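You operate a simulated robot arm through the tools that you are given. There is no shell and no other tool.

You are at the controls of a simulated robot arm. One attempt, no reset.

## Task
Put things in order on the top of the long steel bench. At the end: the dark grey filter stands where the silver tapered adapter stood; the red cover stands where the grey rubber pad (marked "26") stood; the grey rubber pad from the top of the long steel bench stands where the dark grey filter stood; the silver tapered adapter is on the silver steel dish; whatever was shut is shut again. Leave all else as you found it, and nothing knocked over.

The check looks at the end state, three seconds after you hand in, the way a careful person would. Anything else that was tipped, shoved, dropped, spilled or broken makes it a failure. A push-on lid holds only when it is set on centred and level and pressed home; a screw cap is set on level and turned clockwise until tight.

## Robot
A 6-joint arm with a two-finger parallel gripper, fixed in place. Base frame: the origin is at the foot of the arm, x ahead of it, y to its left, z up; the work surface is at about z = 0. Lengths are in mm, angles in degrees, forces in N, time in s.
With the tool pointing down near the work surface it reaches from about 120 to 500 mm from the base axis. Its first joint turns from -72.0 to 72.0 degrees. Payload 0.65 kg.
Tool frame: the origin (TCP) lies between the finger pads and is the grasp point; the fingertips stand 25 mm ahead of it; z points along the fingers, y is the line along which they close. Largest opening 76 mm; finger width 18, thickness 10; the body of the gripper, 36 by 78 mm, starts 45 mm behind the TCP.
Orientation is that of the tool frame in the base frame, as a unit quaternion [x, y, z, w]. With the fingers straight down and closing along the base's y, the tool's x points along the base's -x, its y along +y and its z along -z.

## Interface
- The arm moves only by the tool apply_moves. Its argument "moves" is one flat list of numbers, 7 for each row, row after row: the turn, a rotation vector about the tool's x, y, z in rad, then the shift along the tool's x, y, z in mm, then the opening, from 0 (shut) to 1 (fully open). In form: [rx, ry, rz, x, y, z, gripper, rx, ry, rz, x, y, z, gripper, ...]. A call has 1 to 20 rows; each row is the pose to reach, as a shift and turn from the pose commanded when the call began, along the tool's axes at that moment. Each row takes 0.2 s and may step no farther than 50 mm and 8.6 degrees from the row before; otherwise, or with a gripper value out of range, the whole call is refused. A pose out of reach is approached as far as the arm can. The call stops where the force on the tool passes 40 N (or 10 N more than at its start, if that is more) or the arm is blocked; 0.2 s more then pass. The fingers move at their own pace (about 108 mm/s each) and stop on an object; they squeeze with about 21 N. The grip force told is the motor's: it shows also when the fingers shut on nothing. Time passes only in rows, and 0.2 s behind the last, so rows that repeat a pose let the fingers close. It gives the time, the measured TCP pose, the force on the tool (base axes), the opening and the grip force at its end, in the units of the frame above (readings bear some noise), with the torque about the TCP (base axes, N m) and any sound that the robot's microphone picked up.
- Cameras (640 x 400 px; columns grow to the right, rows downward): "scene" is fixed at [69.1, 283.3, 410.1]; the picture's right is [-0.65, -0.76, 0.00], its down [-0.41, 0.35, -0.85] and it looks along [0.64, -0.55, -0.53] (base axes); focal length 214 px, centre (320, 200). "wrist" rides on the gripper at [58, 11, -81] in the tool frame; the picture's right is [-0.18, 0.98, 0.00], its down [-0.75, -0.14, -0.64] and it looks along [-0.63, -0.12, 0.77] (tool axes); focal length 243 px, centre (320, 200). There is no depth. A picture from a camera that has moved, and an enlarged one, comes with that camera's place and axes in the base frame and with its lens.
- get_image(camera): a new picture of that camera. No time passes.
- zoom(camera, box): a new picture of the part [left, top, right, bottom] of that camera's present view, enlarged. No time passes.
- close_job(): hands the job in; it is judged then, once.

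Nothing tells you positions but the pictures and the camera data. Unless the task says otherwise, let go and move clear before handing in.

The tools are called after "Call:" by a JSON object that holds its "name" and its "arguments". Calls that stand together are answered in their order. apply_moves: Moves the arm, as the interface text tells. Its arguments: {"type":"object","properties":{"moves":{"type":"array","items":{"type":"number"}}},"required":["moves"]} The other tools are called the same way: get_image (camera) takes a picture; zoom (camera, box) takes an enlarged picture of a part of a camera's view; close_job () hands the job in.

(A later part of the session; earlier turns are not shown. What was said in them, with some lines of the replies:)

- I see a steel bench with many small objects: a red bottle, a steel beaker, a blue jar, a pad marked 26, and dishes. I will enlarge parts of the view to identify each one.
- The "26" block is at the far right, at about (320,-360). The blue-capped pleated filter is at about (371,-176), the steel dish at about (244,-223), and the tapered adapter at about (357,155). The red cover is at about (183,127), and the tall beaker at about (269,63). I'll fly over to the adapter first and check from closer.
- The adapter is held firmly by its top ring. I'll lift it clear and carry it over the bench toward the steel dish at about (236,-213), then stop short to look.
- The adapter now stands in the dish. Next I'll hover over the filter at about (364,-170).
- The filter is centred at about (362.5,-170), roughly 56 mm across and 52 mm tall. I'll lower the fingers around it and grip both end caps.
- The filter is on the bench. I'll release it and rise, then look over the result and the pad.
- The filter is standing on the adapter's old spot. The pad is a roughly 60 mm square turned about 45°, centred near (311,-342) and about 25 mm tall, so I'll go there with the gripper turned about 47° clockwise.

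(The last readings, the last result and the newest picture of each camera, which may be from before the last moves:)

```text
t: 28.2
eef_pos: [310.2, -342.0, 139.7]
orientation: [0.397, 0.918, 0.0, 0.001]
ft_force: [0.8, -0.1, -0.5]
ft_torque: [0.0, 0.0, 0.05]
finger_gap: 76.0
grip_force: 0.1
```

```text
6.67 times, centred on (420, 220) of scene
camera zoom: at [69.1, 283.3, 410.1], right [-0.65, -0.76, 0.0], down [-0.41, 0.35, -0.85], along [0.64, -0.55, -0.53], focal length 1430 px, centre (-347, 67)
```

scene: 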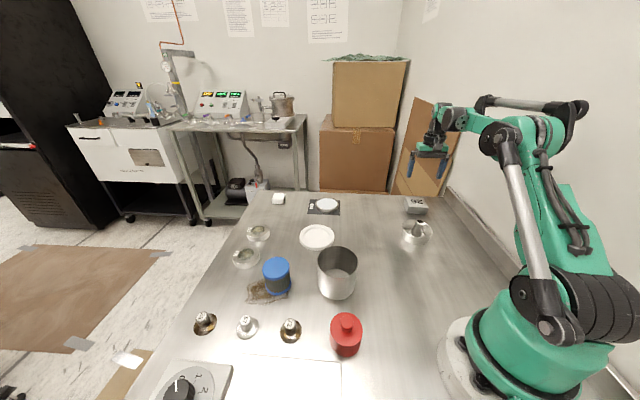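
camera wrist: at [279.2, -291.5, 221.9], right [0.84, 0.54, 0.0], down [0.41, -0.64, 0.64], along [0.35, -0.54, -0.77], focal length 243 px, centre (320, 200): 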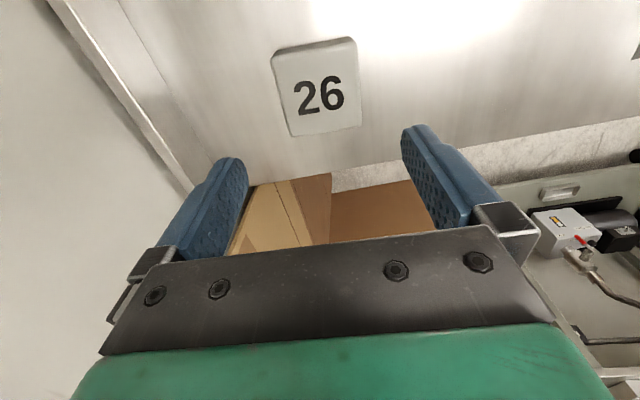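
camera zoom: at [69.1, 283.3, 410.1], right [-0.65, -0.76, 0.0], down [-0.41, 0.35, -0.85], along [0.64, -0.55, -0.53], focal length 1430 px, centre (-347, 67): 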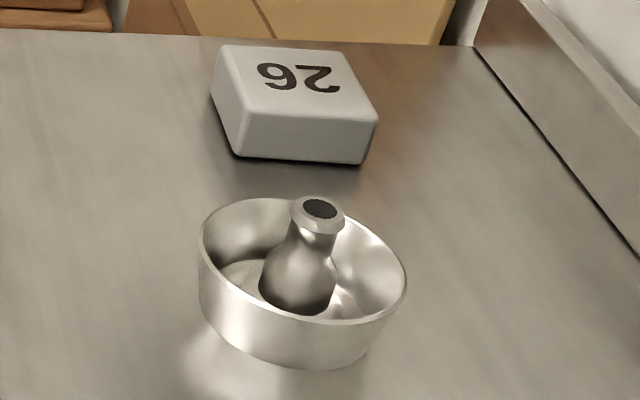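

Call:
{"name": "apply_moves", "arguments": {"moves": [0, 0, 0.014, 0, 0.5, 30, 1, 0, 0, 0.028, 0, 0.5, 60, 1, 0, 0, 0.028, 0, 0.5, 80, 1]}}

Call:
{"name": "get_image", "arguments": {"camera": "wrist"}}

Call:
{"name": "zoom", "arguments": {"camera": "scene", "box": [380, 190, 460, 250]}}

```text
t: 29.0
eef_pos: [311.8, -341.2, 60.6]
orientation: [0.409, 0.912, 0.0, 0.0]
ft_force: [0.0, 0.4, -0.4]
ft_torque: [0.04, -0.05, -0.01]
finger_gap: 76.3
grip_force: 0.1
```

```text
taken
camera wrist: at [282.1, -289.8, 142.4], right [0.86, 0.52, 0.0], down [0.4, -0.66, 0.64], along [0.33, -0.55, -0.77], focal length 243 px, centre (320, 200)
```

wrist: 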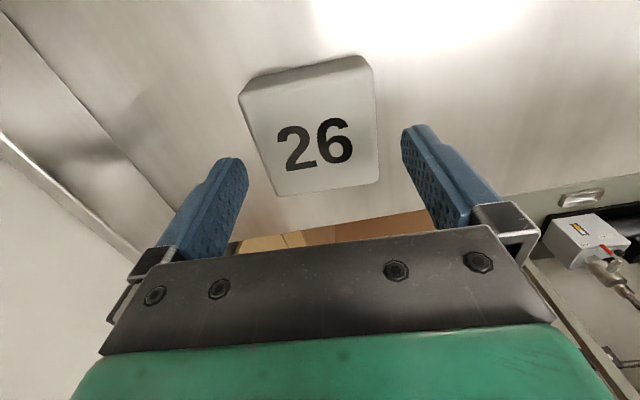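

```text
6.67 times, centred on (420, 220) of scene
camera zoom: at [69.1, 283.3, 410.1], right [-0.65, -0.76, 0.0], down [-0.41, 0.35, -0.85], along [0.64, -0.55, -0.53], focal length 1430 px, centre (-347, 67)
```

zoom: 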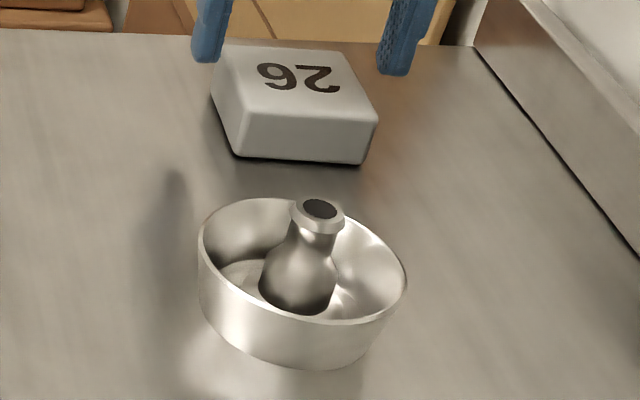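

Call:
{"name": "apply_moves", "arguments": {"moves": [0, 0, 0, 0, 0, 12, 1, 0, 0, 0, 0, 0, 22, 1, 0, 0, 0, 0, 0, 30, 1, 0, 0, 0, 0, 0, 30, 1, 0, 0, 0, 0, 0, 30, 0.85, 0, 0, 0, 0, 0, 30, 0.75, 0, 0, 0, 0, 0, 30, 0.6, 0, 0, 0, 0, 0, 30, 0.4]}}

Call:
{"name": "get_image", "arguments": {"camera": "wrist"}}

Call:
{"name": "zoom", "arguments": {"camera": "scene", "box": [380, 190, 460, 250]}}

```text
t: 30.8
eef_pos: [311.6, -341.3, 29.8]
orientation: [0.41, 0.912, 0.0, 0.0]
ft_force: [0.6, -0.4, 0.1]
ft_torque: [0.0, 0.03, 0.01]
finger_gap: 61.6
grip_force: 21.5
```

```text
taken
camera wrist: at [282.0, -290.1, 112.5], right [0.86, 0.52, 0.0], down [0.4, -0.66, 0.64], along [0.33, -0.55, -0.77], focal length 243 px, centre (320, 200)
```

wrist: 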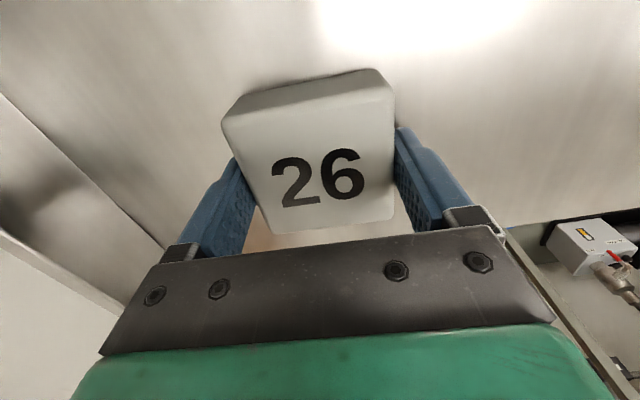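

```text
6.67 times, centred on (420, 220) of scene
camera zoom: at [69.1, 283.3, 410.1], right [-0.65, -0.76, 0.0], down [-0.41, 0.35, -0.85], along [0.64, -0.55, -0.53], focal length 1430 px, centre (-347, 67)
```

zoom: 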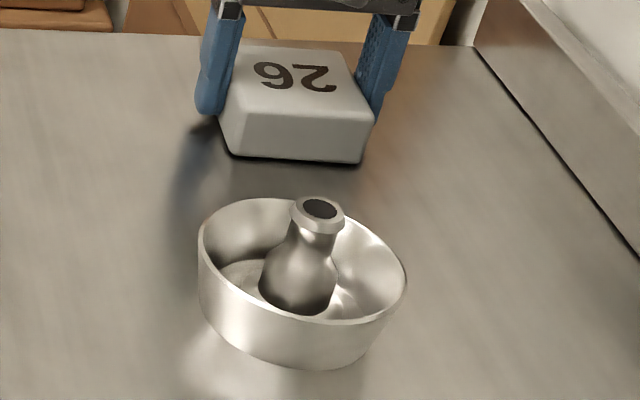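

Call:
{"name": "apply_moves", "arguments": {"moves": [0, 0, 0, 0, 0, -5, 0.4, 0, 0, 0, 0, 0, -15, 0.4, 0, 0, 0, 0, 0, -40, 0.4, 0, 0, 0, 0, 0, -70, 0.4, 0, 0, 0, 0, 0, -100, 0.4, 0, 0, 0, 0, 0, -100, 0.4]}}

Call:
{"name": "zoom", "arguments": {"camera": "scene", "box": [380, 150, 476, 222]}}

```text
t: 32.2
eef_pos: [311.3, -341.6, 129.9]
orientation: [0.409, 0.912, 0.0, 0.0]
ft_force: [0.2, -0.1, -1.1]
ft_torque: [0.02, -0.01, 0.01]
finger_gap: 61.4
grip_force: 20.8
```

```text
5.56 times, centred on (428, 186) of scene
camera zoom: at [69.1, 283.3, 410.1], right [-0.65, -0.76, 0.0], down [-0.41, 0.35, -0.85], along [0.64, -0.55, -0.53], focal length 1192 px, centre (-280, 278)
```

zoom: 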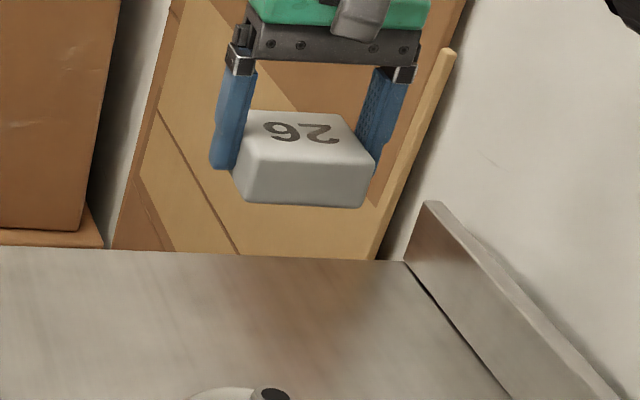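

The pad is held level and nothing was under it. I'll carry it to the filter's old spot at (362.5,-170).

Call:
{"name": "apply_moves", "arguments": {"moves": [0, 0, 0, 12, 19, 0, 0.4, 0, 0, 0, 27, 44, 0, 0.4, 0, 0, 0, 42, 68, 0, 0.4, 0, 0, 0, 57, 92, 0, 0.4, 0, 0, 0, 72, 117, 0, 0.4, 0, 0, 0, 86, 140, 0, 0.4, 0, 0, 0, 93.8, 152, 0, 0.4, 0, 0, 0, 93.8, 152, 30, 0.4, 0, 0, 0, 93.8, 152, 60, 0.4, 0, 0, 0, 93.8, 152, 80, 0.4, 0, 0, 0, 93.8, 152, 92, 0.4, 0, 0, 0, 93.8, 152, 97, 0.4, 0, 0, 0, 93.8, 152, 99, 0.4]}}

Call:
{"name": "get_image", "arguments": {"camera": "wrist"}}

Call:
{"name": "zoom", "arguments": {"camera": "scene", "box": [330, 180, 410, 240]}}

```text
t: 35.0
eef_pos: [361.6, -169.0, 31.8]
orientation: [0.41, 0.912, 0.001, 0.0]
ft_force: [-0.3, 0.1, -1.0]
ft_torque: [0.01, -0.01, -0.01]
finger_gap: 61.6
grip_force: 21.1
```

```text
taken
camera wrist: at [331.9, -118.5, 113.6], right [0.86, 0.52, 0.0], down [0.4, -0.66, 0.64], along [0.33, -0.55, -0.77], focal length 243 px, centre (320, 200)
```

wrist: 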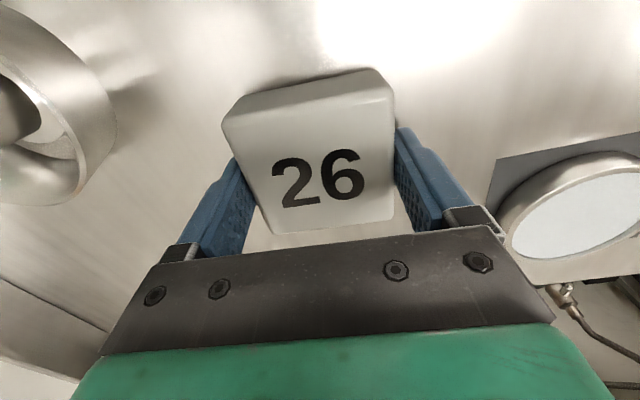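

```text
6.67 times, centred on (370, 210) of scene
camera zoom: at [69.1, 283.3, 410.1], right [-0.65, -0.76, 0.0], down [-0.41, 0.35, -0.85], along [0.64, -0.55, -0.53], focal length 1430 px, centre (-13, 133)
```

zoom: 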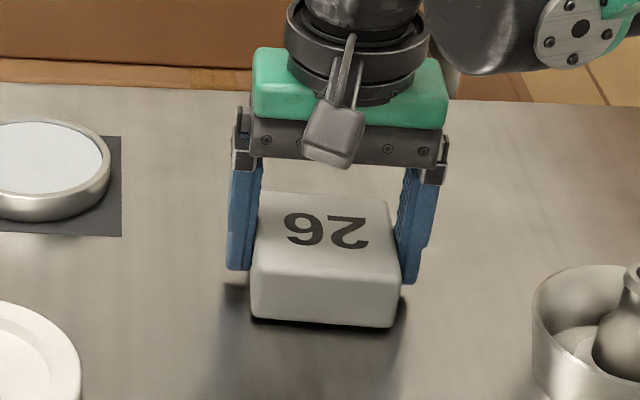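

Call:
{"name": "apply_moves", "arguments": {"moves": [0, 0, 0, -0.6, 2.2, 0, 0.4, 0, 0, 0, -0.6, 2.2, 0.6, 0.4, 0, 0, 0, -0.6, 2.2, 1.2, 0.4]}}

```text
t: 35.8
eef_pos: [363.3, -170.2, 31.2]
orientation: [0.409, 0.913, 0.0, 0.0]
ft_force: [2.6, 3.2, 13.5]
ft_torque: [-0.13, 0.14, 0.0]
finger_gap: 61.5
grip_force: 21.4
```

The pad is touching down. I'll open, rise clear and look.

Call:
{"name": "apply_moves", "arguments": {"moves": [0, 0, 0, 0, 0, -0.2, 0.7, 0, 0, 0, 0, 0, -0.2, 0.9, 0, 0, 0, 0, 0, -0.2, 1, 0, 0, 0, 0, 0, -0.2, 1, 0, 0, 0, 0, 0, -15, 1, 0, 0, 0, 0, 0, -50, 1, 0, 0, 0, 0, 0, -90, 1, 0, 0, 0, 0, 0, -130, 1, 0, 0, 0, 0, 0, -170, 1]}}

Call:
{"name": "get_image", "arguments": {"camera": "scene"}}

Call:
{"name": "zoom", "arguments": {"camera": "scene", "box": [330, 180, 410, 240]}}

Call:
{"name": "get_image", "arguments": {"camera": "wrist"}}

```text
t: 37.8
eef_pos: [365.6, -171.5, 199.7]
orientation: [0.409, 0.913, 0.0, 0.0]
ft_force: [0.1, 0.2, -0.1]
ft_torque: [-0.01, -0.02, 0.02]
finger_gap: 75.9
grip_force: 0.2
```

```text
taken
```

scene: 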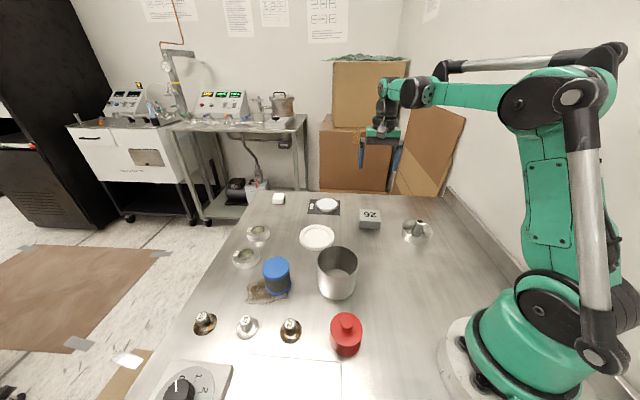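

```text
6.67 times, centred on (370, 210) of scene
camera zoom: at [69.1, 283.3, 410.1], right [-0.65, -0.76, 0.0], down [-0.41, 0.35, -0.85], along [0.64, -0.55, -0.53], focal length 1430 px, centre (-13, 133)
```

zoom: 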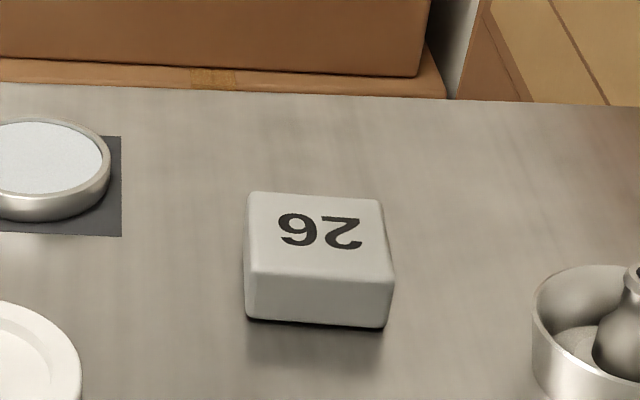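

```text
taken
camera wrist: at [334.3, -118.9, 281.7], right [0.86, 0.52, 0.0], down [0.4, -0.66, 0.64], along [0.33, -0.55, -0.77], focal length 243 px, centre (320, 200)
```

wrist: 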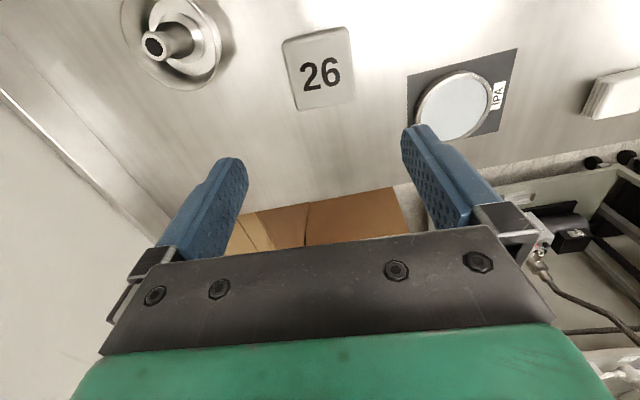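

The pad is in place. Now I'll go to the red cover near (181,128), turn the gripper back and inspect it from above.

Call:
{"name": "apply_moves", "arguments": {"moves": [0, 0, -0.0703, 28.7, 5.1, 0, 1, 0, 0, -0.1405, 57.4, 10.1, 0, 1, 0, 0, -0.2108, 86, 15.2, 0, 1, 0, 0, -0.281, 114.7, 20.3, 0, 1, 0, 0, -0.3513, 143.4, 25.3, 0, 1, 0, 0, -0.4215, 172, 30.4, 0, 1, 0, 0, -0.4918, 200.7, 35.5, 0, 1, 0, 0, -0.562, 229.4, 40.5, 0, 1, 0, 0, -0.6323, 258, 45.6, 0, 1, 0, 0, -0.7025, 286.8, 50.7, 0, 1, 0, 0, -0.7728, 315.4, 55.7, 0, 1, 0, 0, -0.843, 344.1, 60.8, 0, 1, 0, 0, -0.843, 344.1, 60.8, 0, 1]}}

Call:
{"name": "get_image", "arguments": {"camera": "wrist"}}

Call:
{"name": "get_image", "arguments": {"camera": "scene"}}

```text
t: 40.6
eef_pos: [181.2, 126.8, 199.2]
orientation: [0.0, 1.0, 0.0, 0.0]
ft_force: [-0.6, -0.4, 0.9]
ft_torque: [0.03, 0.03, -0.01]
finger_gap: 75.9
grip_force: 0.1
```

```text
taken
camera wrist: at [123.5, 137.9, 282.0], right [0.18, 0.98, 0.0], down [0.75, -0.14, 0.64], along [0.63, -0.12, -0.77], focal length 243 px, centre (320, 200)
```

wrist: 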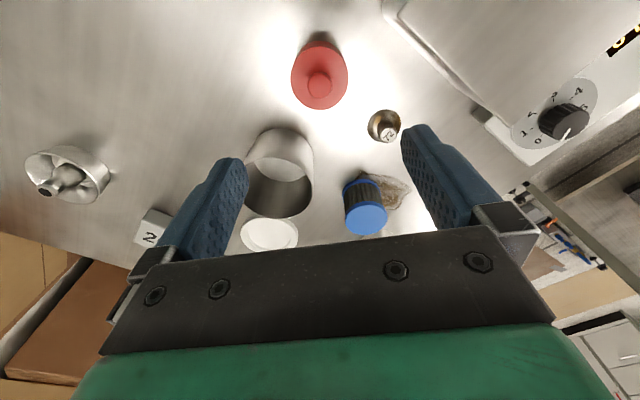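

```text
taken
```

scene: 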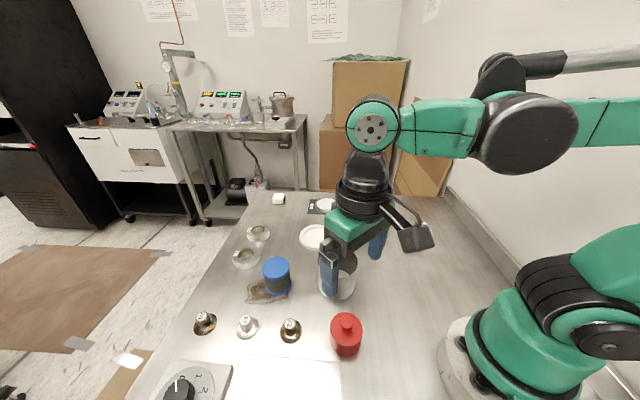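

Call:
{"name": "zoom", "arguments": {"camera": "wrist", "box": [260, 15, 380, 115]}}

Call:
{"name": "zoom", "arguments": {"camera": "scene", "box": [310, 300, 390, 360]}}

Call:
{"name": "zoom", "arguments": {"camera": "wrist", "box": [340, 0, 640, 170]}}

```text
4.00 times, centred on (320, 65) of wrist
camera zoom: at [123.5, 137.9, 282.0], right [0.18, 0.98, 0.0], down [0.75, -0.14, 0.64], along [0.63, -0.12, -0.77], focal length 970 px, centre (320, 740)
```

zoom: 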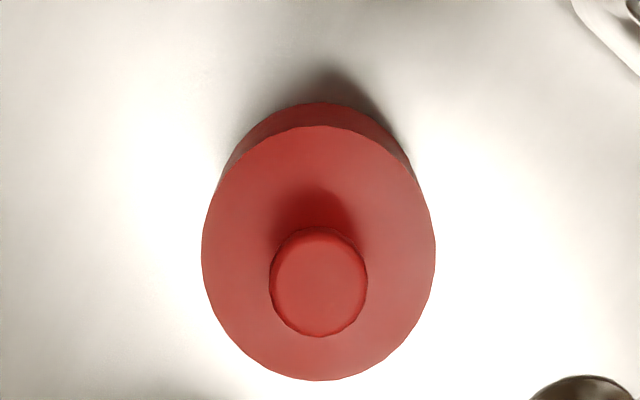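

```text
6.67 times, centred on (350, 330) of scene
camera zoom: at [69.1, 283.3, 410.1], right [-0.65, -0.76, 0.0], down [-0.41, 0.35, -0.85], along [0.64, -0.55, -0.53], focal length 1430 px, centre (120, -667)
```

zoom: 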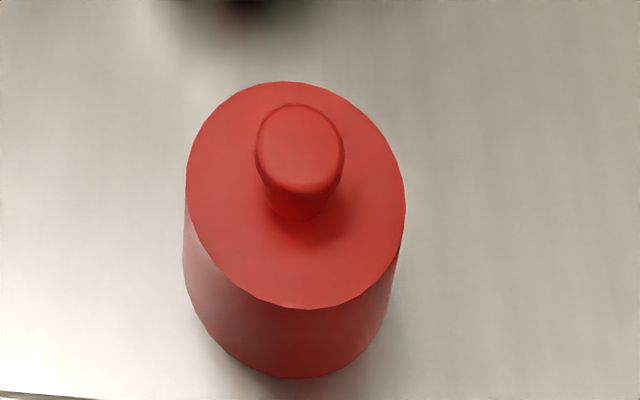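

```text
2.13 times, centred on (490, 85) of wrist
camera zoom: at [123.5, 137.9, 282.0], right [0.18, 0.98, 0.0], down [0.75, -0.14, 0.64], along [0.63, -0.12, -0.77], focal length 518 px, centre (-43, 445)
```

zoom: 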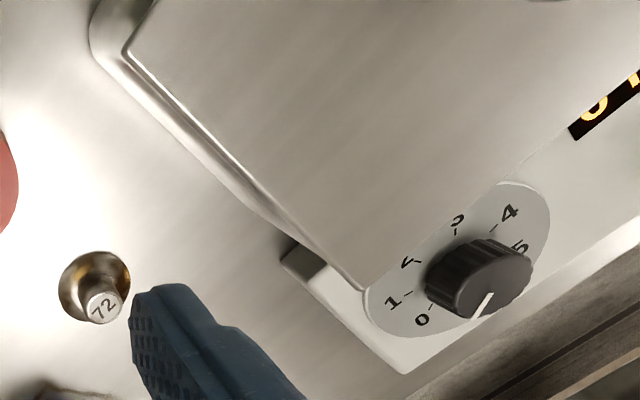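

The red cover is centred near (179,127), about 54 mm across with its knob top at about z=64. I'll grip it around the body.

Call:
{"name": "apply_moves", "arguments": {"moves": [0, 0, 0, 1.8, -0.8, 35, 1, 0, 0, 0, 1.8, -0.8, 70, 1, 0, 0, 0, 1.8, -0.8, 90, 1]}}

Call:
{"name": "get_image", "arguments": {"camera": "wrist"}}

Call:
{"name": "zoom", "arguments": {"camera": "scene", "box": [290, 270, 410, 360]}}

```text
t: 41.4
eef_pos: [177.1, 126.3, 108.4]
orientation: [0.0, 1.0, 0.001, 0.0]
ft_force: [0.4, -0.3, -0.4]
ft_torque: [0.02, 0.0, 0.0]
finger_gap: 75.8
grip_force: 0.0
```

```text
taken
camera wrist: at [119.5, 138.4, 190.1], right [0.18, 0.98, 0.0], down [0.75, -0.14, 0.64], along [0.63, -0.12, -0.77], focal length 243 px, centre (320, 200)
```

wrist: 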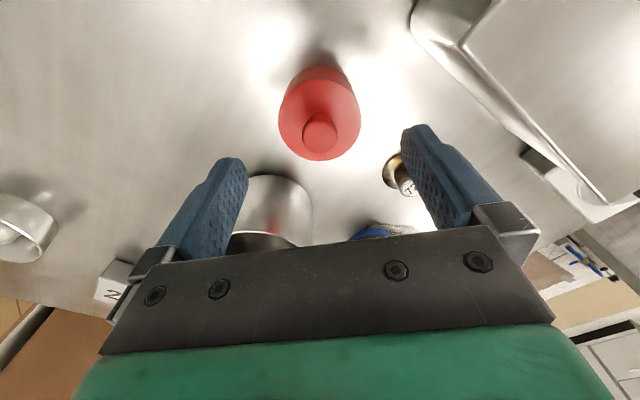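

```text
4.44 times, centred on (350, 315) of scene
camera zoom: at [69.1, 283.3, 410.1], right [-0.65, -0.76, 0.0], down [-0.41, 0.35, -0.85], along [0.64, -0.55, -0.53], focal length 953 px, centre (187, -311)
```

zoom: 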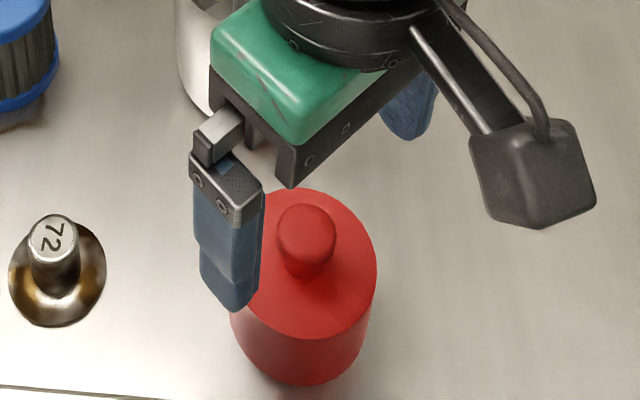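

Call:
{"name": "apply_moves", "arguments": {"moves": [0, 0, 0, 1.3, 0.5, 25, 1, 0, 0, 0, 1.3, 0.5, 50, 1, 0, 0, 0, 1.3, 0.5, 70, 1, 0, 0, 0, 1.3, 0.5, 79.4, 1, 0, 0, 0, 1.3, 0.5, 79.4, 1, 0, 0, 0, 1.3, 0.5, 79.4, 0.8, 0, 0, 0, 1.3, 0.5, 79.4, 0.65, 0, 0, 0, 1.3, 0.5, 79.4, 0.5, 0, 0, 0, 1.3, 0.5, 79.4, 0.3]}}

Call:
{"name": "get_image", "arguments": {"camera": "wrist"}}

Call:
{"name": "zoom", "arguments": {"camera": "scene", "box": [290, 270, 410, 360]}}

```text
t: 43.4
eef_pos: [178.2, 129.2, 30.6]
orientation: [0.0, 1.0, -0.001, 0.0]
ft_force: [-0.8, 0.2, -0.4]
ft_torque: [0.01, -0.01, 0.01]
finger_gap: 53.5
grip_force: 20.3
```

```text
taken
camera wrist: at [120.1, 140.2, 113.1], right [0.18, 0.98, 0.0], down [0.75, -0.14, 0.64], along [0.63, -0.12, -0.77], focal length 243 px, centre (320, 200)
```

wrist: 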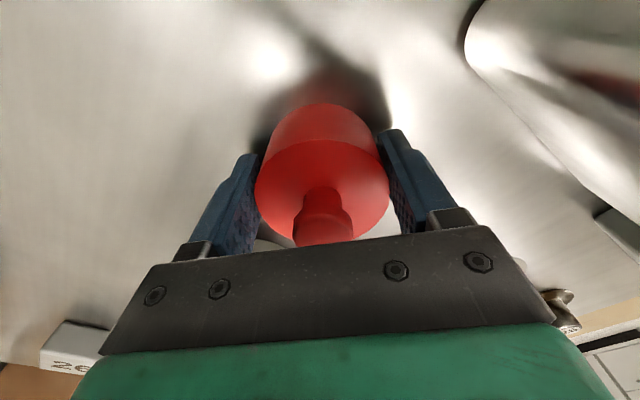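

```text
4.44 times, centred on (350, 315) of scene
camera zoom: at [69.1, 283.3, 410.1], right [-0.65, -0.76, 0.0], down [-0.41, 0.35, -0.85], along [0.64, -0.55, -0.53], focal length 953 px, centre (187, -311)
```

zoom: 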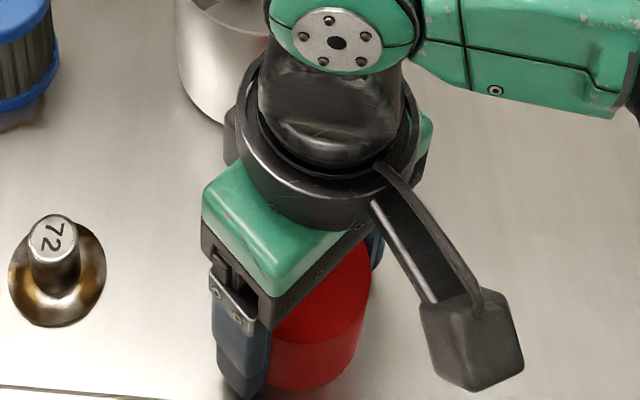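

Call:
{"name": "apply_moves", "arguments": {"moves": [0, 0, 0, 0, 0, -5, 0.3, 0, 0, 0, 0, 0, -15, 0.3, 0, 0, 0, 0, 0, -40, 0.3, 0, 0, 0, 0, 0, -75, 0.3, 0, 0, 0, 0, 0, -110, 0.3, 0, 0, 0, 0, 0, -150, 0.3, 0, 0, 0, 0, 0, -150, 0.3]}}

Call:
{"name": "get_image", "arguments": {"camera": "wrist"}}

Call:
{"name": "get_image", "arguments": {"camera": "scene"}}

Call:
{"name": "zoom", "arguments": {"camera": "scene", "box": [290, 270, 410, 360]}}

```text
t: 45.0
eef_pos: [179.6, 127.4, 178.2]
orientation: [0.0, 1.0, 0.001, 0.001]
ft_force: [0.4, -0.3, 0.1]
ft_torque: [0.0, -0.05, 0.01]
finger_gap: 53.4
grip_force: 21.2
```

```text
taken
camera wrist: at [121.4, 140.1, 260.6], right [0.18, 0.98, 0.0], down [0.75, -0.14, 0.64], along [0.63, -0.12, -0.77], focal length 243 px, centre (320, 200)
```

wrist: 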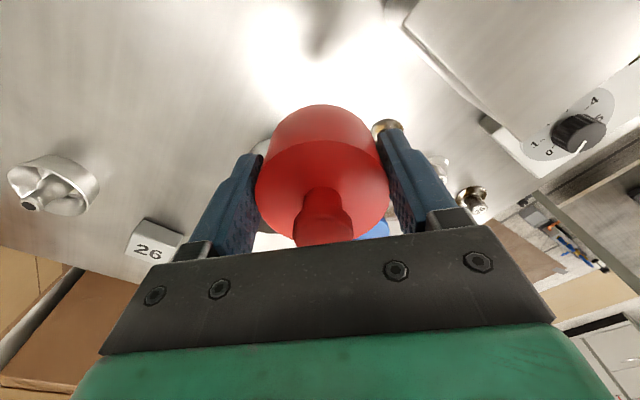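

```text
taken
```

scene: 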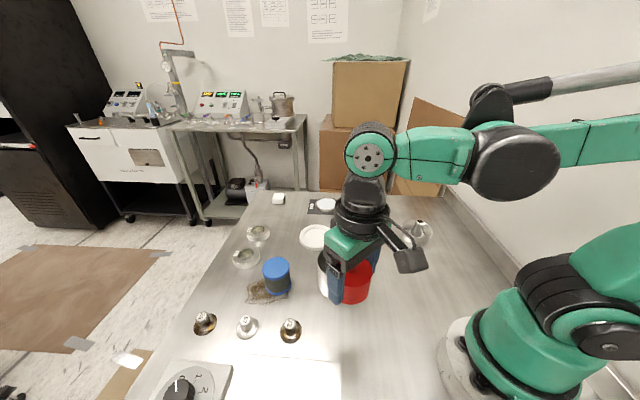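

```text
4.44 times, centred on (350, 315) of scene
camera zoom: at [69.1, 283.3, 410.1], right [-0.65, -0.76, 0.0], down [-0.41, 0.35, -0.85], along [0.64, -0.55, -0.53], focal length 953 px, centre (187, -311)
```

zoom: 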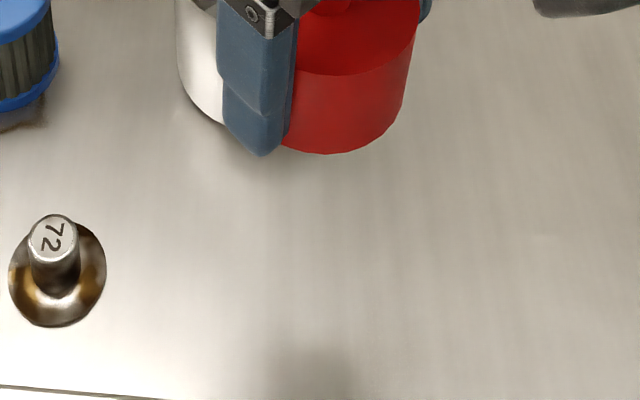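

Nothing was underneath the cover. I'll carry it to the pad's old spot at (311,-341).

Call:
{"name": "apply_moves", "arguments": {"moves": [0, 0, 0, -7.8, -27.6, 0, 0.3, 0, 0, 0, -15.6, -55.1, 0, 0.3, 0, 0, 0, -23.5, -82.7, 0, 0.3, 0, 0, 0, -31.3, -110.3, 0, 0.3, 0, 0, 0, -39.1, -137.9, 0, 0.3, 0, 0, 0, -46.9, -165.4, 0, 0.3, 0, 0, 0, -54.7, -193, 0, 0.3, 0, 0, 0, -62.5, -220.6, 0, 0.3, 0, 0, 0, -70.4, -248.1, 0, 0.3, 0, 0, 0, -78.2, -275.7, 0, 0.3, 0, 0, 0, -86, -303.3, 0, 0.3, 0, 0, 0, -93.8, -330.8, 0, 0.3, 0, 0, 0, -101.6, -358.4, 0, 0.3, 0, 0, 0, -109.5, -386, 0, 0.3, 0, 0, 0, -117.3, -413.6, 0, 0.3, 0, 0, 0, -125, -441.1, 0, 0.3, 0, 0, 0, -132.9, -468.7, 0, 0.3, 0, 0, 0, -132.9, -468.7, 30, 0.3, 0, 0, 0, -132.9, -468.7, 60, 0.3, 0, 0, 0, -132.9, -468.7, 90, 0.3]}}

Call:
{"name": "get_image", "arguments": {"camera": "wrist"}}

Call:
{"name": "get_image", "arguments": {"camera": "scene"}}

```text
t: 49.2
eef_pos: [310.5, -339.6, 91.4]
orientation: [0.0, 1.0, 0.0, 0.0]
ft_force: [-0.4, -0.1, -0.2]
ft_torque: [0.0, -0.05, 0.02]
finger_gap: 53.4
grip_force: 21.3
```

```text
taken
camera wrist: at [253.2, -328.8, 173.3], right [0.18, 0.98, 0.0], down [0.75, -0.14, 0.64], along [0.63, -0.12, -0.77], focal length 243 px, centre (320, 200)
```

wrist: 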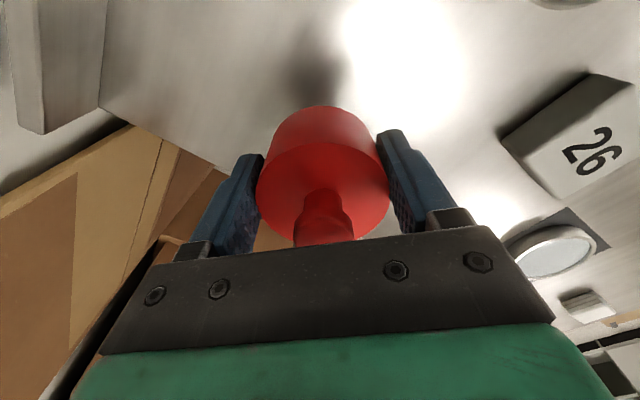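

```text
taken
```

scene: 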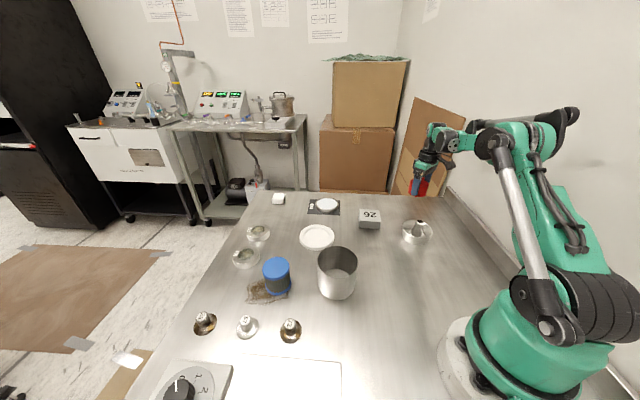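

Call:
{"name": "apply_moves", "arguments": {"moves": [0, 0, 0, 0, 0, 25, 0.3, 0, 0, 0, 0, 0, 45, 0.3, 0, 0, 0, 0, 0, 55, 0.3, 0, 0, 0, 0, 0, 59, 0.3, 0, 0, 0, 0, 0, 59.6, 0.3]}}

Call:
{"name": "zoom", "arguments": {"camera": "scene", "box": [380, 190, 460, 250]}}

```text
t: 50.4
eef_pos: [310.3, -340.7, 31.3]
orientation: [0.0, 1.0, 0.0, 0.0]
ft_force: [-0.5, -0.3, -0.4]
ft_torque: [0.01, 0.01, 0.02]
finger_gap: 53.1
grip_force: 20.5
```

```text
6.67 times, centred on (420, 220) of scene
camera zoom: at [69.1, 283.3, 410.1], right [-0.65, -0.76, 0.0], down [-0.41, 0.35, -0.85], along [0.64, -0.55, -0.53], focal length 1430 px, centre (-347, 67)
```

zoom: 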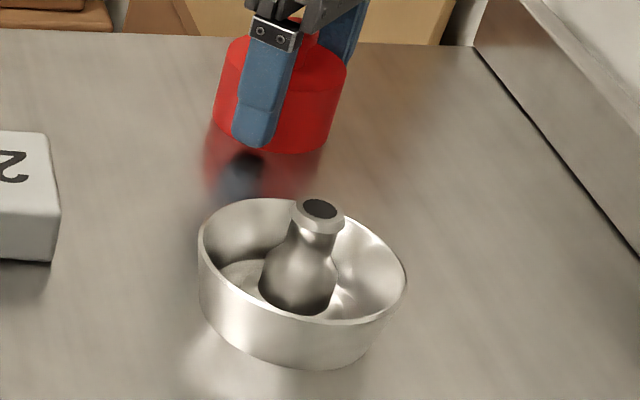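

Call:
{"name": "zoom", "arguments": {"camera": "scene", "box": [396, 186, 436, 216]}}

Call:
{"name": "zoom", "arguments": {"camera": "wrist", "box": [220, 80, 420, 260]}}

```text
13.33 times, centred on (416, 201) of scene
camera zoom: at [69.1, 283.3, 410.1], right [-0.65, -0.76, 0.0], down [-0.41, 0.35, -0.85], along [0.64, -0.55, -0.53], focal length 2860 px, centre (-960, 187)
```

zoom: 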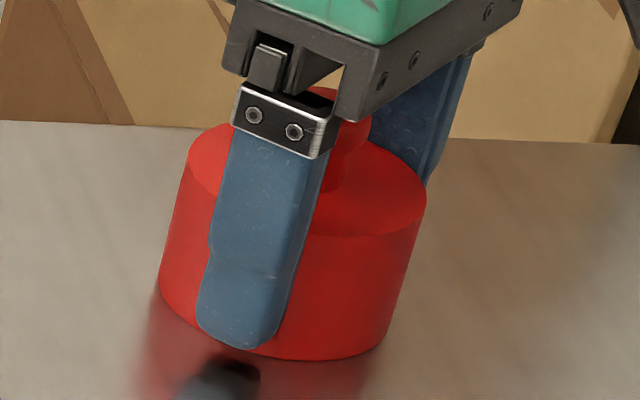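

```text
2.22 times, centred on (320, 170) of wrist
camera zoom: at [252.6, -328.7, 113.0], right [0.18, 0.98, 0.0], down [0.75, -0.14, 0.64], along [0.63, -0.12, -0.77], focal length 539 px, centre (320, 267)
```

zoom: 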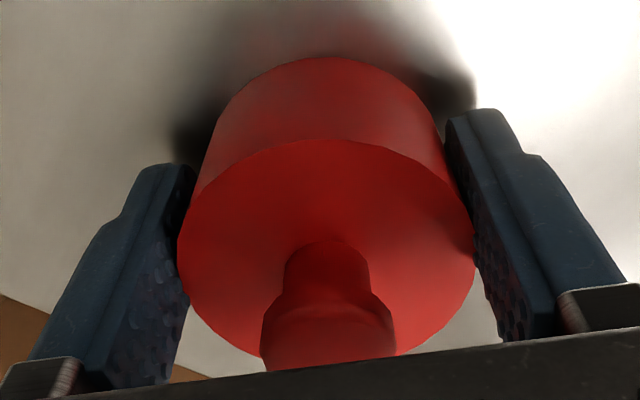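

Call:
{"name": "apply_moves", "arguments": {"moves": [0, 0, 0, 2, 0, 0, 0.3, 0, 0, 0, 3.5, 0, 0, 0.3, 0, 0, 0, 3.5, 0, 0.5, 0.3, 0, 0, 0, 3.5, 0, 1.0, 0.3]}}

```text
t: 51.4
eef_pos: [306.8, -339.0, 31.1]
orientation: [0.0, 1.0, 0.0, 0.0]
ft_force: [-3.8, 2.8, 15.5]
ft_torque: [-0.02, -0.23, 0.04]
finger_gap: 53.1
grip_force: 20.8
```

Call:
{"name": "apply_moves", "arguments": {"moves": [0, 0, 0, 0, 0, -0.3, 0.5, 0, 0, 0, 0, 0, -0.3, 0.8, 0, 0, 0, 0, 0, -0.3, 1, 0, 0, 0, 0, 0, -0.3, 1, 0, 0, 0, 0, 0, -15, 1, 0, 0, 0, 0, 0, -45, 1, 0, 0, 0, 0, 0, -80, 1, 0, 0, 0, 0, 0, -120, 1, 0, 0, 0, 0, 0, -160, 1]}}

Call:
{"name": "get_image", "arguments": {"camera": "wrist"}}

Call:
{"name": "zoom", "arguments": {"camera": "scene", "box": [380, 190, 460, 250]}}

Call:
{"name": "zoom", "arguments": {"camera": "wrist", "box": [240, 20, 400, 150]}}

```text
t: 53.4
eef_pos: [308.4, -338.6, 192.4]
orientation: [0.0, 1.0, 0.001, 0.0]
ft_force: [1.0, 0.4, 0.1]
ft_torque: [-0.02, -0.01, -0.01]
finger_gap: 76.0
grip_force: 0.0
```

```text
taken
camera wrist: at [251.0, -328.0, 273.3], right [0.18, 0.98, 0.0], down [0.75, -0.14, 0.64], along [0.63, -0.12, -0.77], focal length 243 px, centre (320, 200)
```

wrist: 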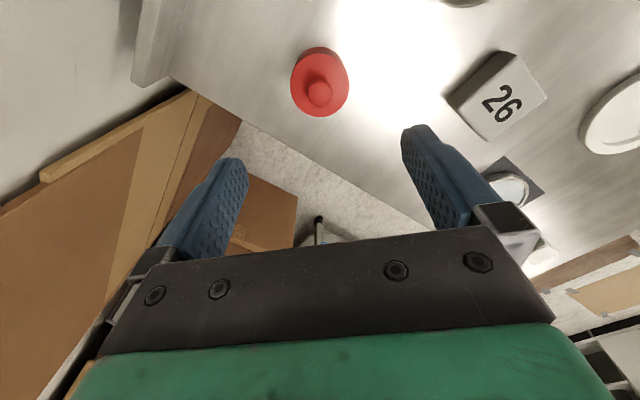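

```text
6.67 times, centred on (420, 220) of scene
camera zoom: at [69.1, 283.3, 410.1], right [-0.65, -0.76, 0.0], down [-0.41, 0.35, -0.85], along [0.64, -0.55, -0.53], focal length 1430 px, centre (-347, 67)
```

zoom: 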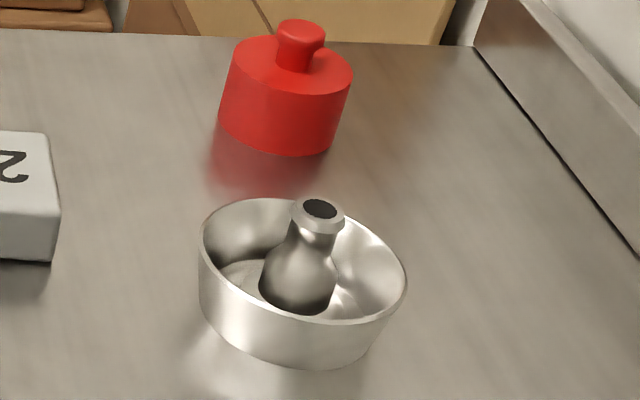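

```text
3.08 times, centred on (320, 85) of wrist
camera zoom: at [251.0, -328.0, 273.3], right [0.18, 0.98, 0.0], down [0.75, -0.14, 0.64], along [0.63, -0.12, -0.77], focal length 746 px, centre (320, 554)
```

zoom: 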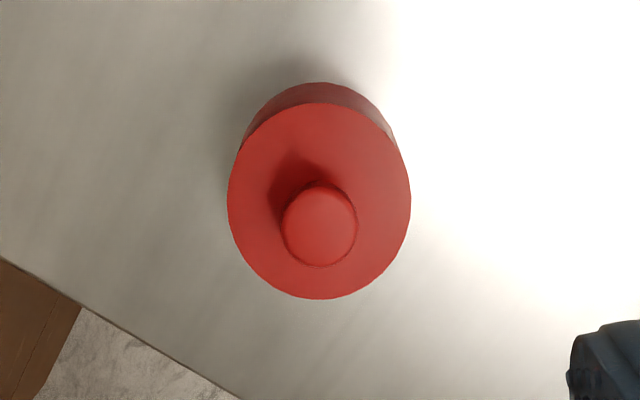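

Call:
{"name": "zoom", "arguments": {"camera": "scene", "box": [400, 188, 432, 216]}}

Call:
{"name": "get_image", "arguments": {"camera": "scene"}}

```text
14.29 times, centred on (416, 202) of scene
camera zoom: at [69.1, 283.3, 410.1], right [-0.65, -0.76, 0.0], down [-0.41, 0.35, -0.85], along [0.64, -0.55, -0.53], focal length 3064 px, centre (-1051, 171)
```

zoom: 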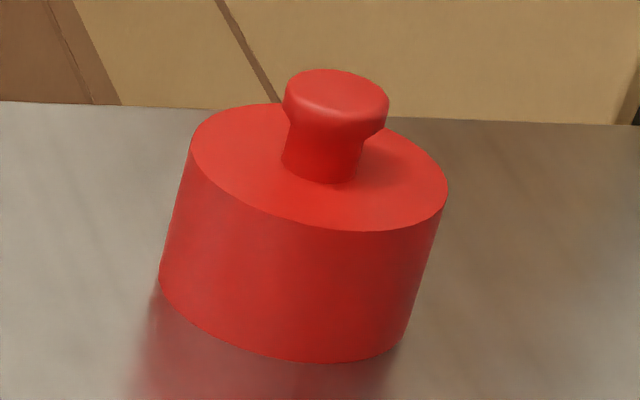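

```text
taken
```

scene: 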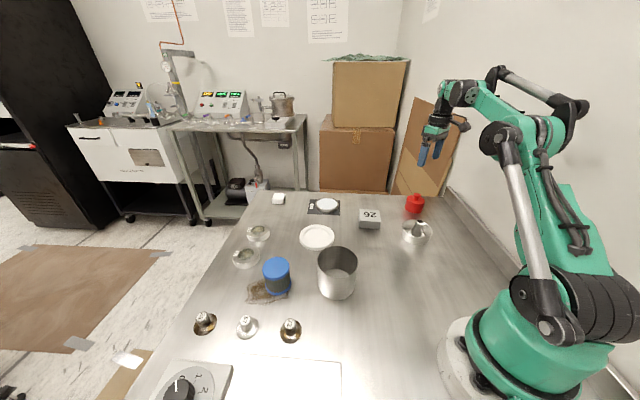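

The cover stands on the pad's old spot. I'll move the arm up and away, then check everything once more.

Call:
{"name": "apply_moves", "arguments": {"moves": [0, 0, 0, 5, 25, -25, 1, 0, 0, 0, 10, 55, -50, 1, 0, 0, 0, 15, 85, -75, 1, 0, 0, 0, 20, 115, -100, 1, 0, 0, 0, 30, 150, -120, 1, 0, 0, 0, 40, 190, -130, 1, 0, 0, 0, 40, 215, -135, 1, 0, 0, 0, 40, 215, -135, 1]}}

Call:
{"name": "get_image", "arguments": {"camera": "scene"}}

Call:
{"name": "get_image", "arguments": {"camera": "wrist"}}

Call:
{"name": "zoom", "arguments": {"camera": "scene", "box": [220, 180, 460, 330]}}

```text
t: 55.2
eef_pos: [266.8, -126.5, 325.2]
orientation: [0.0, 1.0, 0.001, 0.0]
ft_force: [-0.1, -0.4, 0.4]
ft_torque: [0.0, -0.01, 0.01]
finger_gap: 76.1
grip_force: 0.0
```

```text
taken
```

scene: 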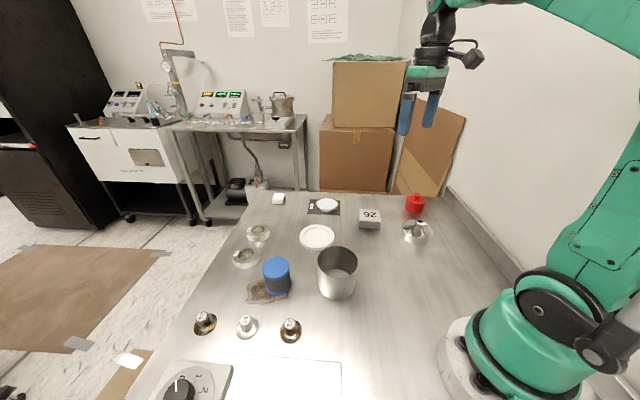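

```text
taken
camera wrist: at [208.4, -115.3, 407.3], right [0.18, 0.98, 0.0], down [0.75, -0.14, 0.64], along [0.63, -0.12, -0.77], focal length 243 px, centre (320, 200)
```

wrist: 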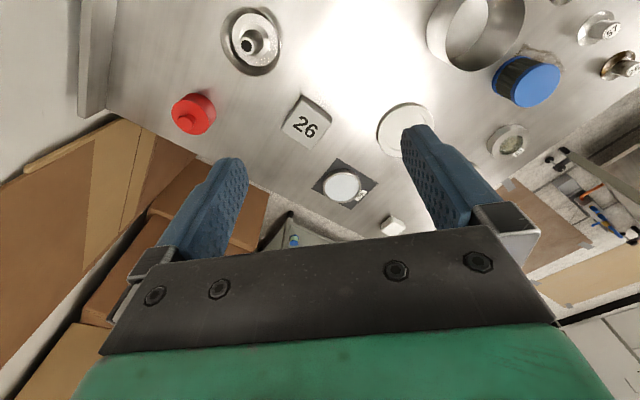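

```text
2.67 times, centred on (340, 255) of scene
camera zoom: at [69.1, 283.3, 410.1], right [-0.65, -0.76, 0.0], down [-0.41, 0.35, -0.85], along [0.64, -0.55, -0.53], focal length 572 px, centre (267, 53)
```

zoom: 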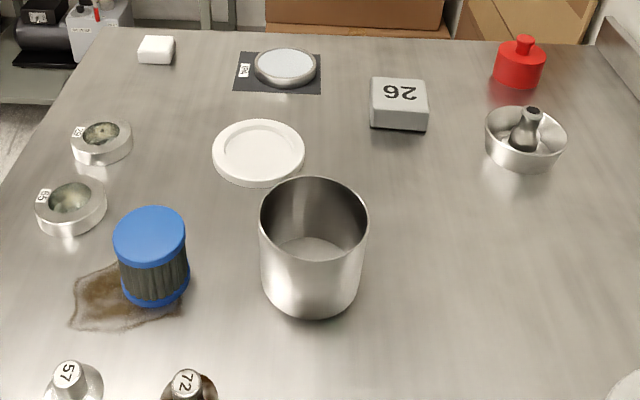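

All four items are in their places and upright, everything else looks as it did at the start, and the arm is clear. I am handing in the job.

Call:
{"name": "close_job", "arguments": {}}

```text
The job is handed in.
```

The bench is in order and I've handed the job in. The final pictures show all four items upright in their new places, and the arm has let go and moved clear.

- **Dark grey filter:** it stands where the silver tapered adapter stood, within a few millimetres. I took this to be the pleated filter with the blue end caps.
- **Red cover:** it stands where the grey rubber pad stood. My two ways of measuring disagreed slightly, so it may be up to about 7 mm off the pad's old centre.
- **Grey rubber pad ("26"):** it stands where the filter stood, with the number facing up.
- **Silver tapered adapter:** it stands upright inside the silver steel dish. I took that to be the open bowl near the pad's old spot.

I saw nothing shut that needed opening, and there was nothing under the red cover or the pad. Nothing else on the bench appears to have moved.
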